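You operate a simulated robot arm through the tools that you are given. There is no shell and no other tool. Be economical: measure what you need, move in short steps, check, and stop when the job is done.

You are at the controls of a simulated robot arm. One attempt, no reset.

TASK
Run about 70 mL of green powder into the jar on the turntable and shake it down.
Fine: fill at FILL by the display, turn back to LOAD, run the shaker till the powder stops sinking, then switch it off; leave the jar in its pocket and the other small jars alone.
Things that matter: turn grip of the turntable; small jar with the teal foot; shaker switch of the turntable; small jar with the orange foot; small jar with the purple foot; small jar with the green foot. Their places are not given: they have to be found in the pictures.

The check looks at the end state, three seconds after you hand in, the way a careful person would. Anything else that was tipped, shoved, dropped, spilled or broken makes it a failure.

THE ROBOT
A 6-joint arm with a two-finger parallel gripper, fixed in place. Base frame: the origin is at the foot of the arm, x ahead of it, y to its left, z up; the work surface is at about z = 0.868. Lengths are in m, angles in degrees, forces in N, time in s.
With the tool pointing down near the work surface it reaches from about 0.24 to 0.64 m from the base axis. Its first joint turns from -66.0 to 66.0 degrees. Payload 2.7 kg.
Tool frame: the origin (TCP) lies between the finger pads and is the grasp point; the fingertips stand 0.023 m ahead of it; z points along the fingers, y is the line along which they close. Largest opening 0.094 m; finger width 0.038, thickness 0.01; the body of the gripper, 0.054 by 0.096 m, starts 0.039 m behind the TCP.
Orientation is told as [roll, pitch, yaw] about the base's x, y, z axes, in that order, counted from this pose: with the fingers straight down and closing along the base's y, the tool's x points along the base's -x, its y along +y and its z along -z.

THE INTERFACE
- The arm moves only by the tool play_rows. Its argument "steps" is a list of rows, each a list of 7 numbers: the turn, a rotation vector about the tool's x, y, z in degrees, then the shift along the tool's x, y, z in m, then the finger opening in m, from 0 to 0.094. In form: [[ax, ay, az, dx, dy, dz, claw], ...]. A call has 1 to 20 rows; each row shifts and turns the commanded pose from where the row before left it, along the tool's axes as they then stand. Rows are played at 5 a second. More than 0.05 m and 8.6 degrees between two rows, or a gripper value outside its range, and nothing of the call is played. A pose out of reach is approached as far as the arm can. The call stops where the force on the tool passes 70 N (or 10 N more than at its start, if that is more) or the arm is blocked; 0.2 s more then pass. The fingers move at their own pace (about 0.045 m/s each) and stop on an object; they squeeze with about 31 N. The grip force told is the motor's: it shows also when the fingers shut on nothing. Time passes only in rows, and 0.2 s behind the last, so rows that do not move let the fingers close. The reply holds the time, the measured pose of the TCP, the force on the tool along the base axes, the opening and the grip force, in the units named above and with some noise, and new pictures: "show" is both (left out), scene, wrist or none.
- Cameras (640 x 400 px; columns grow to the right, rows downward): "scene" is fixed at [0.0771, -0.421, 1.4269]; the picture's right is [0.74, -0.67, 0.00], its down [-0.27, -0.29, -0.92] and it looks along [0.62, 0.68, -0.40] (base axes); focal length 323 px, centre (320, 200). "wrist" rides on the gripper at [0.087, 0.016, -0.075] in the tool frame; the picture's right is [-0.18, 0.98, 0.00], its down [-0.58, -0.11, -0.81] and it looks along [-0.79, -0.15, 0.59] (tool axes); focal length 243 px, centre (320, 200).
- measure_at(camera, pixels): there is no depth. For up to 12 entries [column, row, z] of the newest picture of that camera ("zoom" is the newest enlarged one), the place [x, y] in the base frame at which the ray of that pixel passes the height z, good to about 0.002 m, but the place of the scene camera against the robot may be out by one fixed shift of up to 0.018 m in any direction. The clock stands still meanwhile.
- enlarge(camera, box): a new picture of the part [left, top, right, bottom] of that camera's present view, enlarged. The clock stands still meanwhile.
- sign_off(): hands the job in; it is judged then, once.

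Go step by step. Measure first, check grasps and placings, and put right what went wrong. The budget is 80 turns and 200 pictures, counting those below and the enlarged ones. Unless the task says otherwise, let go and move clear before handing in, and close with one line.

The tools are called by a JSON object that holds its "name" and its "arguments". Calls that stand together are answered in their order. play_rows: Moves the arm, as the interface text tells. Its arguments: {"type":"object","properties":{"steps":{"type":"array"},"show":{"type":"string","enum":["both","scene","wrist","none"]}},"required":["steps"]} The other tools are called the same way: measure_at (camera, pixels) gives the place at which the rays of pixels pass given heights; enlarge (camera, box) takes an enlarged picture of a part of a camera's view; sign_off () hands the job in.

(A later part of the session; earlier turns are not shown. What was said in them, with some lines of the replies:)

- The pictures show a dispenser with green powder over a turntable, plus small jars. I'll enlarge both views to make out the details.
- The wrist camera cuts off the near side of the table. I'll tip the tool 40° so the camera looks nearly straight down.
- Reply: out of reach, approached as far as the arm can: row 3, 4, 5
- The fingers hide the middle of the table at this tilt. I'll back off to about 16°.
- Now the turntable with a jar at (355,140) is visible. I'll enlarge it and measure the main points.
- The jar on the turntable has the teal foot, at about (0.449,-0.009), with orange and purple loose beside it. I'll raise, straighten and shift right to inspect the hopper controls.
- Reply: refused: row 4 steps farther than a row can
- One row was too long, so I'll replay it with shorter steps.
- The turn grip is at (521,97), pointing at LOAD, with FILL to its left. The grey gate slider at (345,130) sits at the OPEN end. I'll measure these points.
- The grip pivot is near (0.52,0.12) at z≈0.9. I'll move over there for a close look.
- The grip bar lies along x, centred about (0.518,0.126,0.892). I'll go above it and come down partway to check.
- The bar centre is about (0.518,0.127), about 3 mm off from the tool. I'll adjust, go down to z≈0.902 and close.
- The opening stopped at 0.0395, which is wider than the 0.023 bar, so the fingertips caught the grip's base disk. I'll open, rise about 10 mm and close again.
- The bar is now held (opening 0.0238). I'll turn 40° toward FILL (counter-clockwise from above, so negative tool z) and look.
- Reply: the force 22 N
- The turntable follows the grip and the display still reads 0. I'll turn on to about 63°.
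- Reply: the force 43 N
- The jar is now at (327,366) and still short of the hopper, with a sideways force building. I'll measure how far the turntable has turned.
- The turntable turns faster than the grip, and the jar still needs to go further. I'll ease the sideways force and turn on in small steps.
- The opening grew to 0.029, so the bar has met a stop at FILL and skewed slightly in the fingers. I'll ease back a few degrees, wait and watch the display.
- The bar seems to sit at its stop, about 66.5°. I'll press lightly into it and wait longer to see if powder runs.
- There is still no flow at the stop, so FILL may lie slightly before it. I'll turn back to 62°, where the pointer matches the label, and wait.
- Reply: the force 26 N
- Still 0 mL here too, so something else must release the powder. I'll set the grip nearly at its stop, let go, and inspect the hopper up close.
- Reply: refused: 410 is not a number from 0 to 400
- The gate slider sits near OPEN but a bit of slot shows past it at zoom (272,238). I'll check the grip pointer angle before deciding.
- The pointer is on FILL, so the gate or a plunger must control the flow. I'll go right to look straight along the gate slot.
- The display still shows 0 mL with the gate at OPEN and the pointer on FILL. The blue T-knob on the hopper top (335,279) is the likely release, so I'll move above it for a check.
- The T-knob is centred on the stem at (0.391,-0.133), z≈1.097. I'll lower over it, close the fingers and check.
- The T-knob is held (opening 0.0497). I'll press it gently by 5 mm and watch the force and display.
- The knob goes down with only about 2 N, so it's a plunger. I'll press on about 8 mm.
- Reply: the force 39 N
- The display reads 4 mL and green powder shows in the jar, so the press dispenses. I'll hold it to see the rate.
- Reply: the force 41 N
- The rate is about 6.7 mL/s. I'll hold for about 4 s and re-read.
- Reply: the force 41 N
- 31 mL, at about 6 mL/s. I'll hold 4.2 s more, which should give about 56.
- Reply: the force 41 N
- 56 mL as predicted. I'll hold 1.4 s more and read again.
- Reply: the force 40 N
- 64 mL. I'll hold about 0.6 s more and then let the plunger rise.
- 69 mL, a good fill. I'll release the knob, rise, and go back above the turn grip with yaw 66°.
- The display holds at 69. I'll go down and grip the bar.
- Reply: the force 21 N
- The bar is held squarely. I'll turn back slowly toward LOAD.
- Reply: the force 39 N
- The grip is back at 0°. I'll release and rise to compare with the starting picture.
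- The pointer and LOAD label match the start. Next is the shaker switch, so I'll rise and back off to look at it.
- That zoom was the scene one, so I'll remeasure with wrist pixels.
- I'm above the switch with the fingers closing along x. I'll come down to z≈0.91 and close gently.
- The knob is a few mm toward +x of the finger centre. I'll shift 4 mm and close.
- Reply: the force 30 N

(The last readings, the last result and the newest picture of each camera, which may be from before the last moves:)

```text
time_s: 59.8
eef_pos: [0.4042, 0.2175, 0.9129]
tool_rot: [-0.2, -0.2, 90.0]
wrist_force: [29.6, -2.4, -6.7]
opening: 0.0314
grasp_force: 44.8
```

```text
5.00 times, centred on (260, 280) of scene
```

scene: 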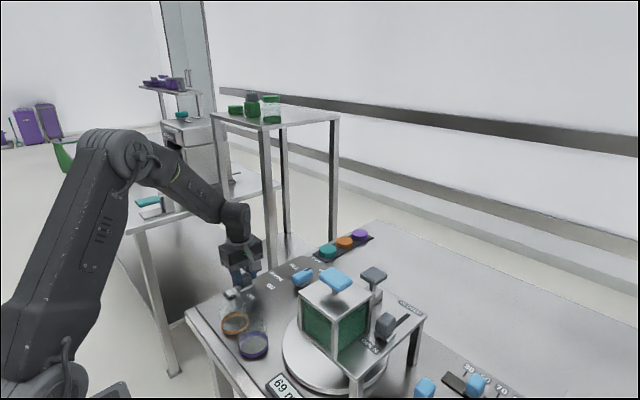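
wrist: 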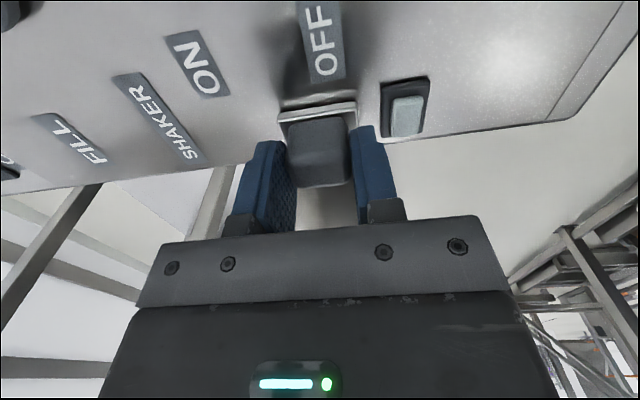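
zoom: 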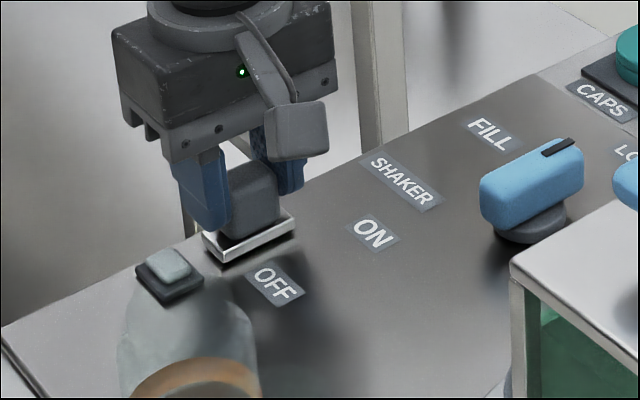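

The knob is held at x≈0.404. I'll slide it toward ON in 1 cm steps.

{"name": "play_rows", "arguments": {"steps": [[0, 0, 0, 0, -0.01, 0, 0.015], [0, 0, 0, 0, -0.01, 0, 0.015], [0, 0, 0, 0, -0.01, 0, 0.015], [0, 0, 0, 0, 0, 0, 0.015]]}}

{"name": "enlarge", "arguments": {"camera": "scene", "box": [200, 240, 320, 320]}}

```text
time_s: 60.8
eef_pos: [0.4323, 0.2162, 0.9123]
tool_rot: [-0.1, -0.2, 90.0]
wrist_force: [-0.5, 6.3, 16.2]
opening: 0.0315
grasp_force: 45.2
```

scene: 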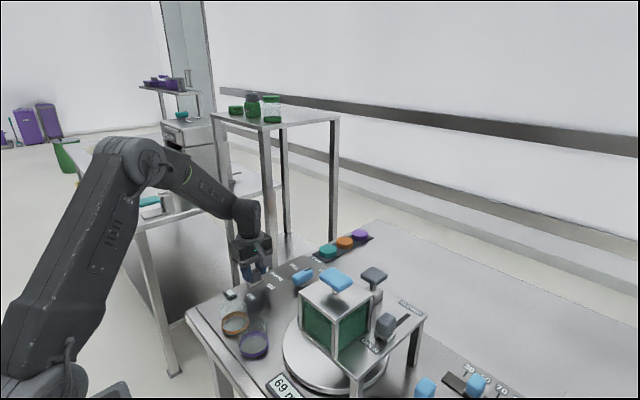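
wrist: 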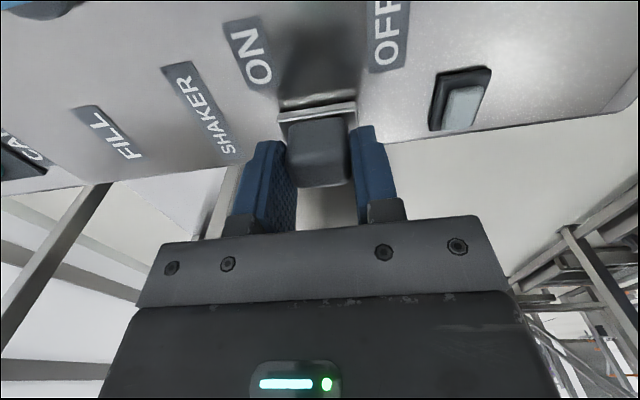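

```text
5.00 times, centred on (260, 280) of scene
```

zoom: 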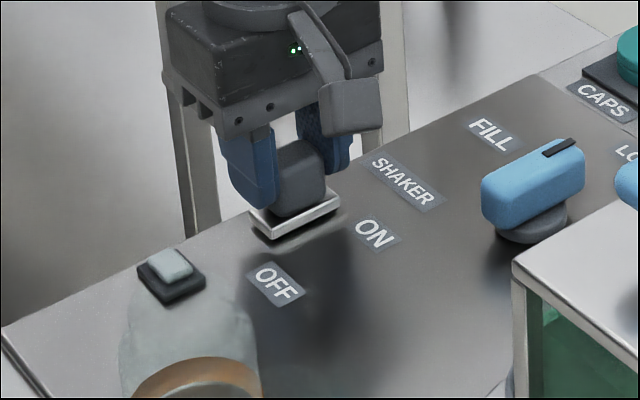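

It slides freely. I'll continue to ON, about 2 cm more.

{"name": "play_rows", "arguments": {"steps": [[0, 0, 0, 0, -0.01, 0, 0.015], [0, 0, 0, 0, -0.01, 0, 0.015], [0, 0, 0, 0, -0.004, 0, 0.015], [0, 0, 0, 0, 0, 0, 0.015]]}}

{"name": "enlarge", "arguments": {"camera": "scene", "box": [200, 240, 400, 400]}}

```text
time_s: 61.8
eef_pos: [0.4507, 0.2164, 0.9124]
tool_rot: [0.4, 0.1, 90.0]
wrist_force: [-36.0, 2.9, 28.7]
opening: 0.0315
grasp_force: 44.8
```

scene: 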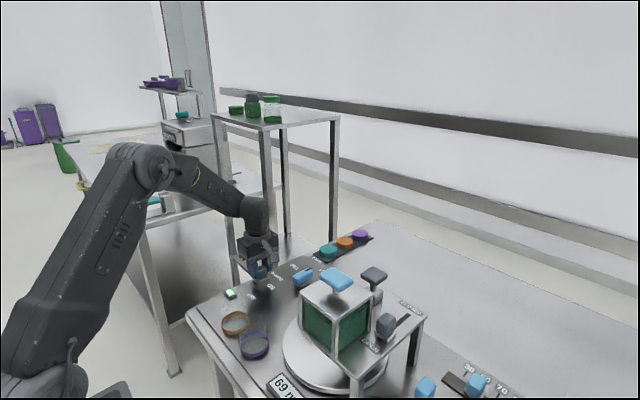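
wrist: 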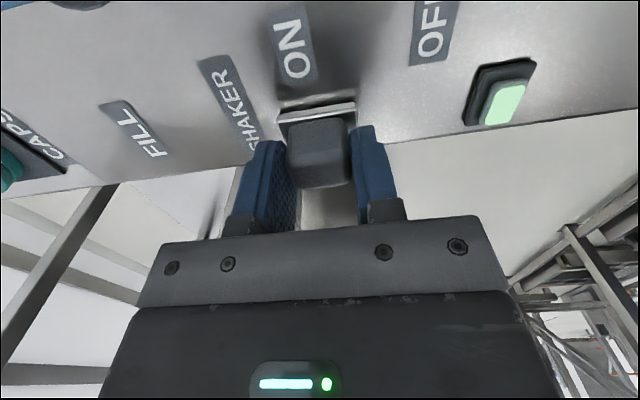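

```text
2.50 times, centred on (300, 320) of scene
```

zoom: 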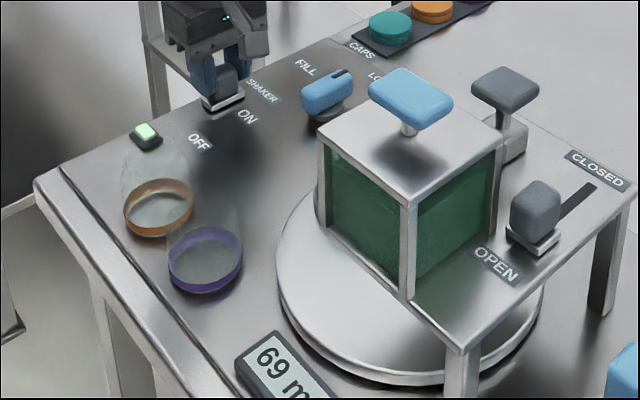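

The lamp at (231,293) is green, so the shaker runs. I'll release the switch and move to where the wrist camera can watch the jar.

{"name": "play_rows", "arguments": {"steps": [[0, 0, 0, 0, 0.003, 0, 0.06], [0, 0, 0, 0, 0, 0, 0.06], [0, 0, 0, 0, 0, -0.045, 0.06], [0, 0, 0, 0, 0, -0.045, 0.06], [0, 0, 8.2, 0, 0, -0.04, 0.06], [0, 0, 8.2, 0, 0, -0.03, 0.06], [0, 0, 8.2, 0, 0, 0, 0.06], [0, 0, 8.2, 0, 0, 0, 0.06], [0, 0, 8.2, 0, 0, 0, 0.06], [0, 0, 8.2, 0, 0, 0, 0.06], [0, 0, 8.2, 0, 0, 0, 0.06], [0, 0, 8.2, 0, 0, 0, 0.06], [0, 0, 8.2, 0, 0, 0, 0.06], [0, 0, 8.2, 0, 0, 0, 0.06], [0, 0, 8, 0, 0, 0, 0.06], [0, 0, 0, 0.04, -0.028, 0, 0.06], [0, 0, 0, 0.04, -0.028, 0, 0.06], [0, 0, 0, 0.03, -0.034, 0, 0.06], [0, 0, 0, 0.02, -0.034, 0, 0.06]]}}

{"name": "enlarge", "arguments": {"camera": "wrist", "box": [100, 0, 420, 180]}}

```text
time_s: 65.8
eef_pos: [0.3228, 0.0948, 1.0728]
tool_rot: [-0.1, 0.0, 0.2]
wrist_force: [0.2, -1.0, -0.6]
opening: 0.0599
grasp_force: 0.1
```

scene: 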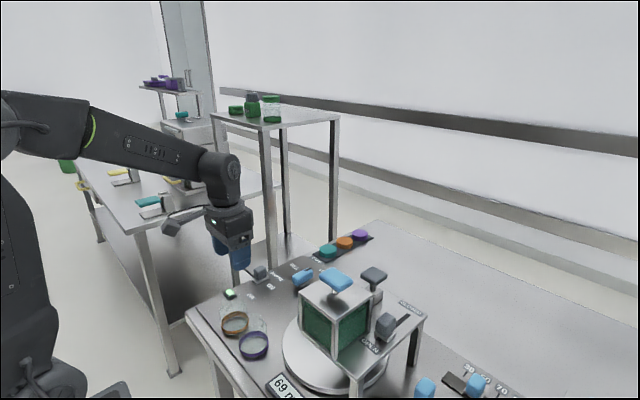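
wrist: 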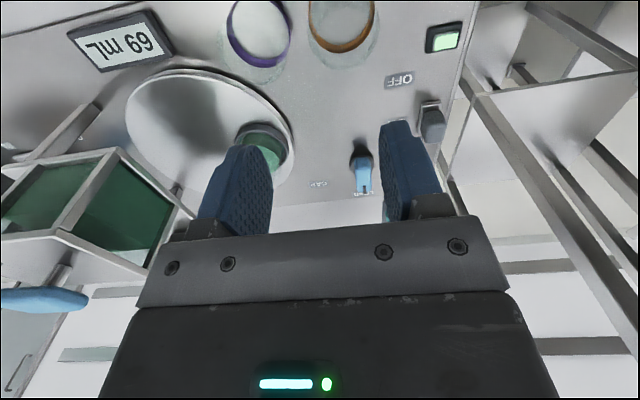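

```text
2.00 times, centred on (260, 90) of wrist
```

zoom: 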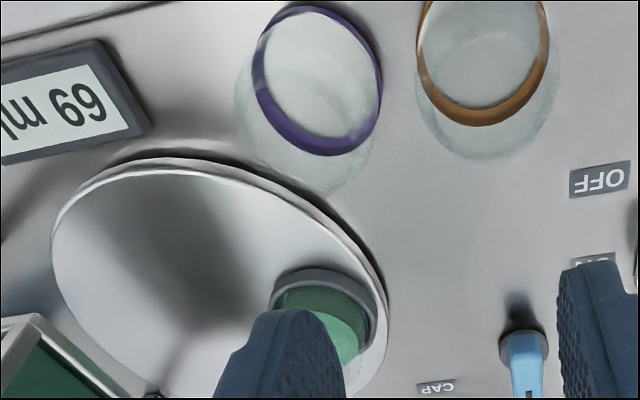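

The jar at (262,145) is partly behind a finger. I'll shift forward a little.

{"name": "play_rows", "arguments": {"steps": [[0, 0, 0, -0.035, 0.02, 0, 0.06], [0, 0, 0, -0.035, 0, 0, 0.06], [0, 0, 0, 0, 0, 0, 0.06]], "show": "wrist"}}

{"name": "enlarge", "arguments": {"camera": "wrist", "box": [140, 30, 300, 150]}}

```text
time_s: 66.6
eef_pos: [0.3931, 0.117, 1.0714]
tool_rot: [-0.1, 0.0, 0.0]
wrist_force: [-0.7, 0.3, -1.1]
opening: 0.0603
grasp_force: 0.1
```

wrist: 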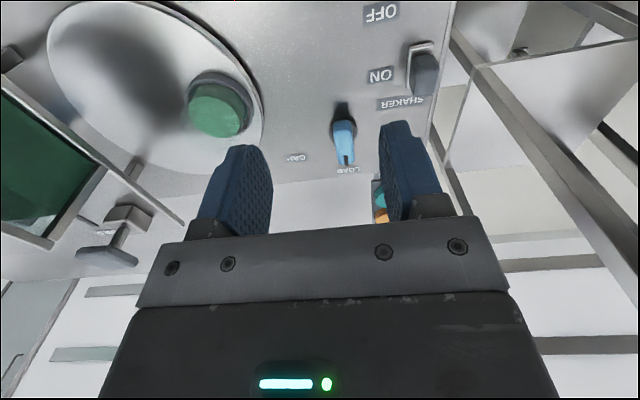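

```text
3.33 times, centred on (220, 90) of wrist
```

zoom: 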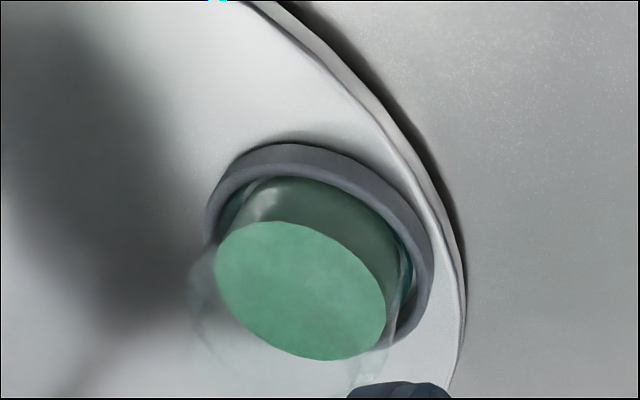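

Powder surface centre is at zoom (300,290) now. I'll wait 2.2 s and compare.

{"name": "play_rows", "arguments": {"steps": [[0, 0, 0, 0, 0, 0, 0.06], [0, 0, 0, 0, 0, 0, 0.06], [0, 0, 0, 0, 0, 0, 0.06], [0, 0, 0, 0, 0, 0, 0.06], [0, 0, 0, 0, 0, 0, 0.06], [0, 0, 0, 0, 0, 0, 0.06], [0, 0, 0, 0, 0, 0, 0.06], [0, 0, 0, 0, 0, 0, 0.06], [0, 0, 0, 0, 0, 0, 0.06], [0, 0, 0, 0, 0, 0, 0.06]], "show": "wrist"}}

{"name": "enlarge", "arguments": {"camera": "wrist", "box": [140, 30, 300, 150]}}

```text
time_s: 68.8
eef_pos: [0.3917, 0.1156, 1.0709]
tool_rot: [0.0, 0.1, -0.1]
wrist_force: [-0.3, -0.3, 0.1]
opening: 0.0601
grasp_force: 0.2
```

wrist: 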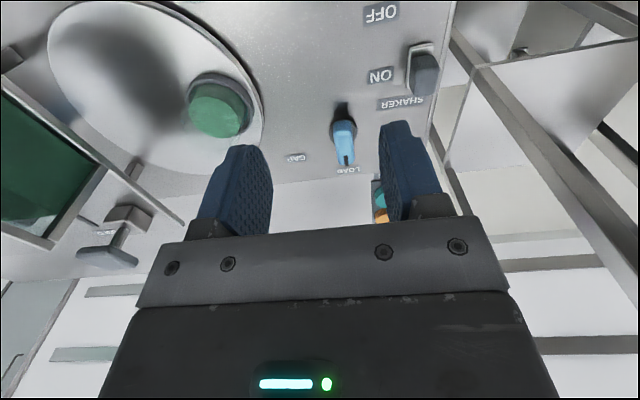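

```text
3.33 times, centred on (220, 90) of wrist
```

zoom: 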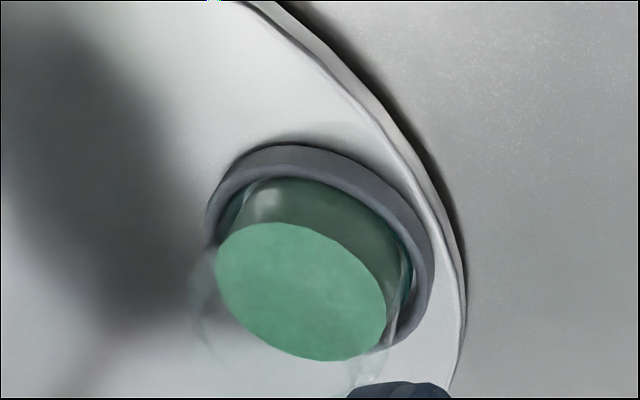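

The surface looks unchanged. I'll wait 4 s more to rule out slow sinking.

{"name": "play_rows", "arguments": {"steps": [[0, 0, 0, 0, 0, 0, 0.06], [0, 0, 0, 0, 0, 0, 0.06], [0, 0, 0, 0, 0, 0, 0.06], [0, 0, 0, 0, 0, 0, 0.06], [0, 0, 0, 0, 0, 0, 0.06], [0, 0, 0, 0, 0, 0, 0.06], [0, 0, 0, 0, 0, 0, 0.06], [0, 0, 0, 0, 0, 0, 0.06], [0, 0, 0, 0, 0, 0, 0.06], [0, 0, 0, 0, 0, 0, 0.06], [0, 0, 0, 0, 0, 0, 0.06], [0, 0, 0, 0, 0, 0, 0.06], [0, 0, 0, 0, 0, 0, 0.06], [0, 0, 0, 0, 0, 0, 0.06], [0, 0, 0, 0, 0, 0, 0.06], [0, 0, 0, 0, 0, 0, 0.06], [0, 0, 0, 0, 0, 0, 0.06], [0, 0, 0, 0, 0, 0, 0.06], [0, 0, 0, 0, 0, 0, 0.06], [0, 0, 0, 0, 0, 0, 0.06]], "show": "wrist"}}

{"name": "enlarge", "arguments": {"camera": "wrist", "box": [140, 30, 300, 150]}}

```text
time_s: 73.0
eef_pos: [0.3915, 0.1173, 1.0712]
tool_rot: [0.0, 0.0, -0.1]
wrist_force: [-0.1, 0.7, -0.8]
opening: 0.06
grasp_force: 0.1
```

wrist: 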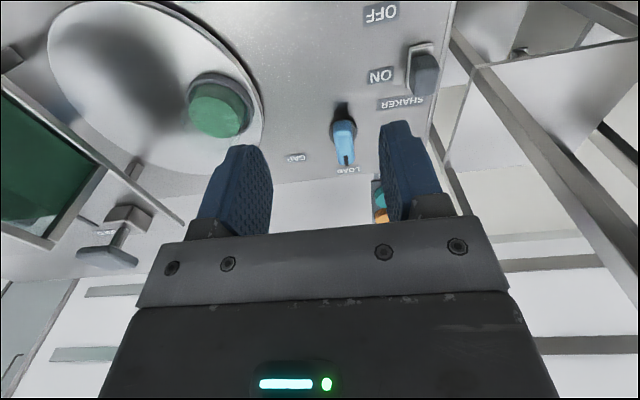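

```text
3.33 times, centred on (220, 90) of wrist
```

zoom: 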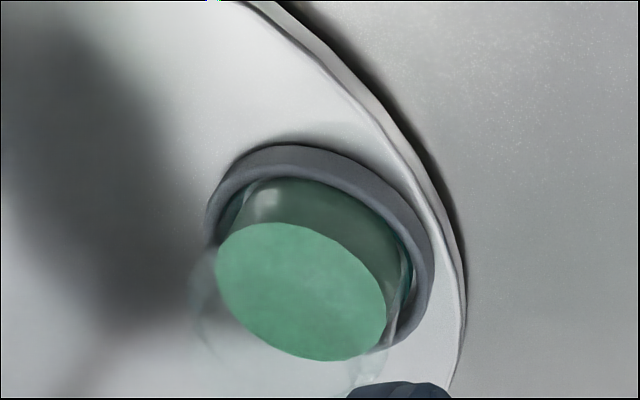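

{"name": "measure_at", "arguments": {"camera": "wrist", "pixels": [[214, 117, 0.89], [214, 117, 0.9], [214, 117, 0.91], [188, 107, 0.9], [240, 121, 0.9], [209, 99, 0.89], [219.5, 92, 0.885]]}}

```text
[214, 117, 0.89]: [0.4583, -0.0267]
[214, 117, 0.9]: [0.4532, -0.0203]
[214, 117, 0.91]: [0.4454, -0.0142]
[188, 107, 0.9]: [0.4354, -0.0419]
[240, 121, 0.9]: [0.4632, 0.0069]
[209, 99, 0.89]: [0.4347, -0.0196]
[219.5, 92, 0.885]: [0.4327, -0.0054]
```

The powder surface hasn't moved in 6 s, so it has settled. I'll go back to the switch.

{"name": "play_rows", "arguments": {"steps": [[0, 0, 0, -0.02, 0.0331, 0, 0.06], [0, 0, 0, -0.02, 0.0331, 0, 0.06], [0, 0, 0, -0.02, 0.0331, 0, 0.06], [0, 0, -8.2, 0, 0, 0, 0.06], [0, 0, -8.2, 0, 0, 0, 0.06], [0, 0, -8.2, 0, 0, 0, 0.06], [0, 0, -8.2, 0, 0, 0, 0.06], [0, 0, -8.2, 0, 0, 0, 0.06], [0, 0, -8.2, 0, 0, 0, 0.06], [0, 0, -8.2, 0, 0, 0, 0.06], [0, 0, -8.2, 0, 0, 0, 0.06], [0, 0, -8.2, 0, 0, 0, 0.06], [0, 0, -8.2, 0, 0, 0, 0.06], [0, 0, -8, 0, 0, 0, 0.06], [0, 0, 0, 0, 0, 0.045, 0.06], [0, 0, 0, 0, 0, 0.045, 0.06], [0, 0, 0, 0, 0, 0.025, 0.06], [0, 0, 0, 0, 0, 0, 0.06]]}}

```text
time_s: 76.8
eef_pos: [0.4529, 0.2121, 0.9591]
tool_rot: [0.0, -0.1, 90.1]
wrist_force: [-0.7, -0.4, -0.5]
opening: 0.0602
grasp_force: 0.0
```

scene: 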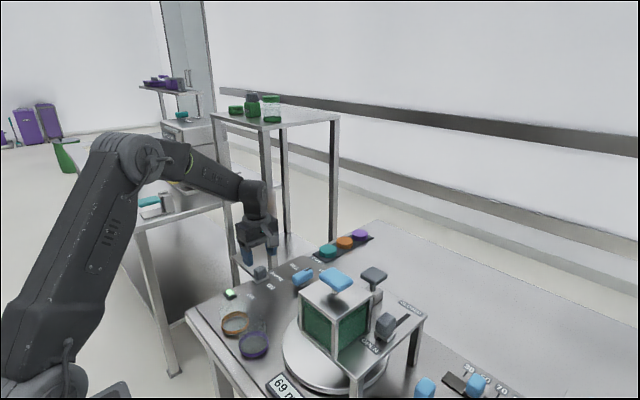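
wrist: 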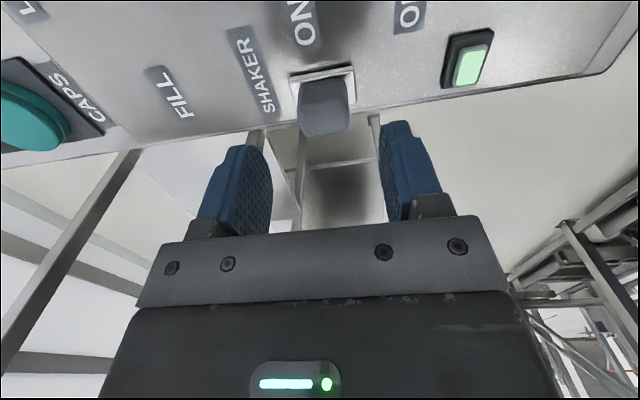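

I'm aligned with the switch. I'll go down, grip it and slide it back to OFF (−x).

{"name": "play_rows", "arguments": {"steps": [[0, 0, 0, -0.004, 0, 0.023, 0.06], [0, 0, 0, 0, 0, 0.023, 0.06], [0, 0, 0, 0, 0, 0, 0.015], [0, 0, 0, 0, 0, 0, 0.015], [0, 0, 0, 0, 0, 0, 0.015], [0, 0, 0, 0, 0, 0, 0.015], [0, 0, 0, 0, 0.01, 0, 0.015], [0, 0, 0, 0, 0.01, 0, 0.015], [0, 0, 0, 0, 0.01, 0, 0.015], [0, 0, 0, 0, 0.01, 0, 0.015], [0, 0, 0, 0, 0.006, 0, 0.015], [0, 0, 0, 0, 0, 0, 0.015]]}}

{"name": "enlarge", "arguments": {"camera": "scene", "box": [200, 240, 400, 400]}}

```text
time_s: 79.4
eef_pos: [0.4072, 0.2172, 0.9127]
tool_rot: [-0.1, -0.1, 90.0]
wrist_force: [-1.9, -6.4, 11.4]
opening: 0.0316
grasp_force: 45.3
```

scene: 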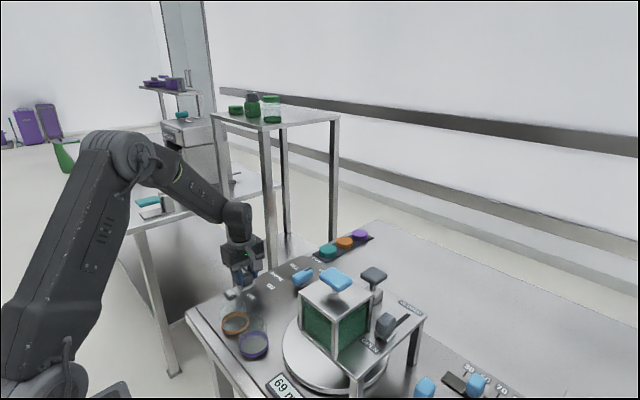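
wrist: 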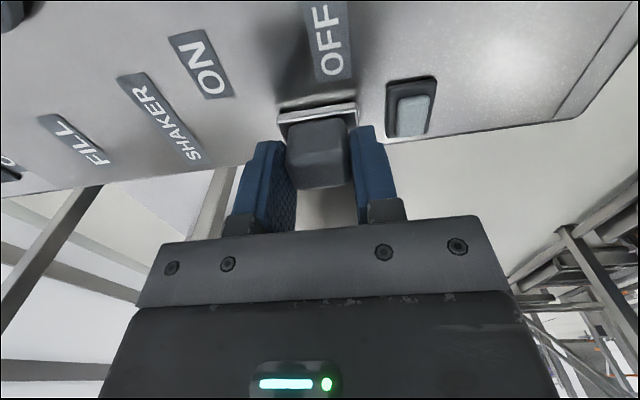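

```text
2.50 times, centred on (300, 320) of scene
```

zoom: 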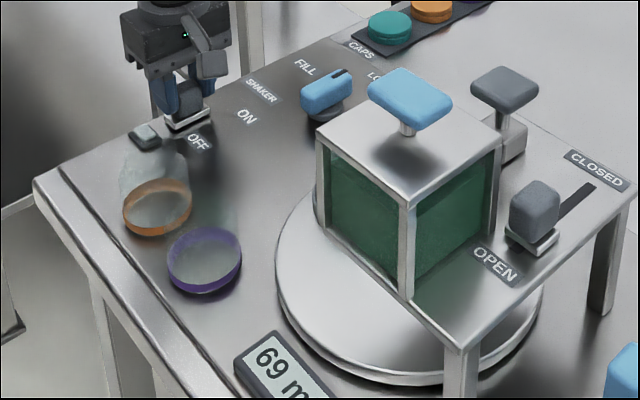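

Lamp is off. I'll nudge the last few mm to the OFF stop, release, rise and retreat to check everything.

{"name": "play_rows", "arguments": {"steps": [[0, 0, 0, 0, 0.004, 0, 0.015], [0, 0, 0, 0, 0, 0, 0.015], [0, 0, 0, 0, 0, 0, 0.05], [0, 0, 0, 0, 0, 0, 0.05], [0, 0, 0, 0, 0, -0.045, 0.05], [0, 0, 0, 0, 0, -0.045, 0.05], [0, 0, 0, 0, 0, -0.045, 0.05], [0, 0, 8.2, 0, 0, -0.02, 0.05], [0, 0, 8.2, 0, 0, 0, 0.05], [0, 0, 8.2, 0, 0, 0, 0.05], [0, 0, 8.2, 0, 0, 0, 0.05], [0, 0, 8.2, 0, 0, 0, 0.05], [0, 0, 8.2, 0, 0, 0, 0.05], [0, 0, 8.2, 0, 0, 0, 0.05], [0, 0, 8.2, 0, 0, 0, 0.05], [0, 0, 8.2, 0, 0, 0, 0.05], [0, 0, 8.2, 0, 0, 0, 0.05], [0, 0, 8, 0, 0, 0, 0.05], [0, 0, 0, 0.02, -0.045, 0, 0.05], [0, 0, 0, 0.02, -0.045, 0, 0.05]]}}

{"name": "enlarge", "arguments": {"camera": "scene", "box": [200, 240, 400, 400]}}

{"name": "enlarge", "arguments": {"camera": "wrist", "box": [100, 0, 480, 200]}}

```text
time_s: 83.6
eef_pos: [0.3655, 0.1267, 1.0689]
tool_rot: [0.0, -0.2, 0.1]
wrist_force: [0.5, 0.0, 1.5]
opening: 0.0501
grasp_force: 0.0
```

scene: 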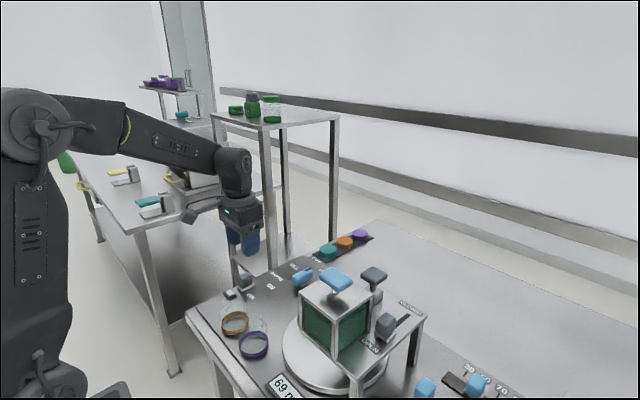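
wrist: 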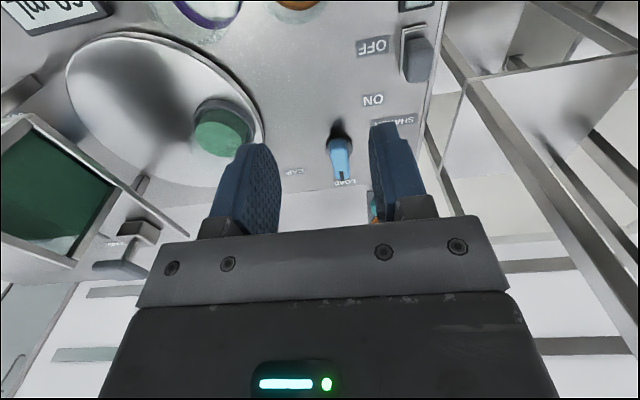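

```text
2.50 times, centred on (300, 320) of scene
```

zoom: 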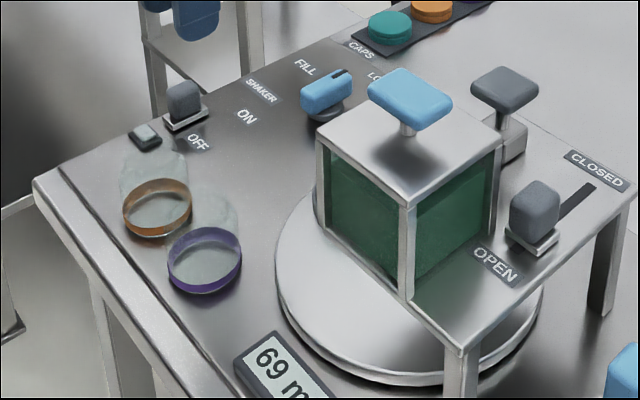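

```text
1.68 times, centred on (290, 100) of wrist
```

zoom: 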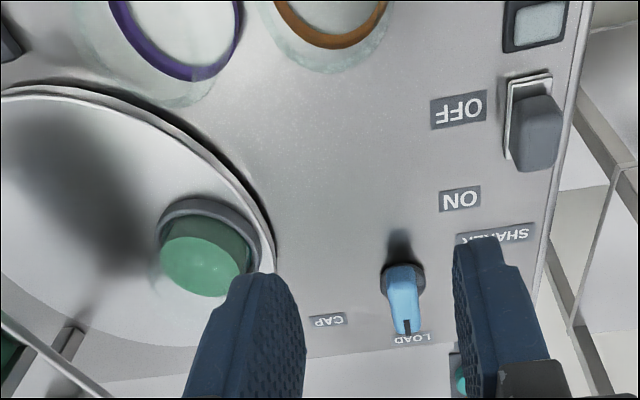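

The switch is at OFF with the lamp out, the grip is at LOAD and the display reads 69 mL. The jar is in its pocket and the other jars haven't moved, so I'm handing in.

{"name": "sign_off", "arguments": {}}

```text
The job is handed in.
```

I filled the teal-foot jar to 69 mL of green powder at FILL and turned it back to LOAD. The shaker ran until the powder stopped sinking and is now off; the jar is in its pocket and the other small jars were not touched.
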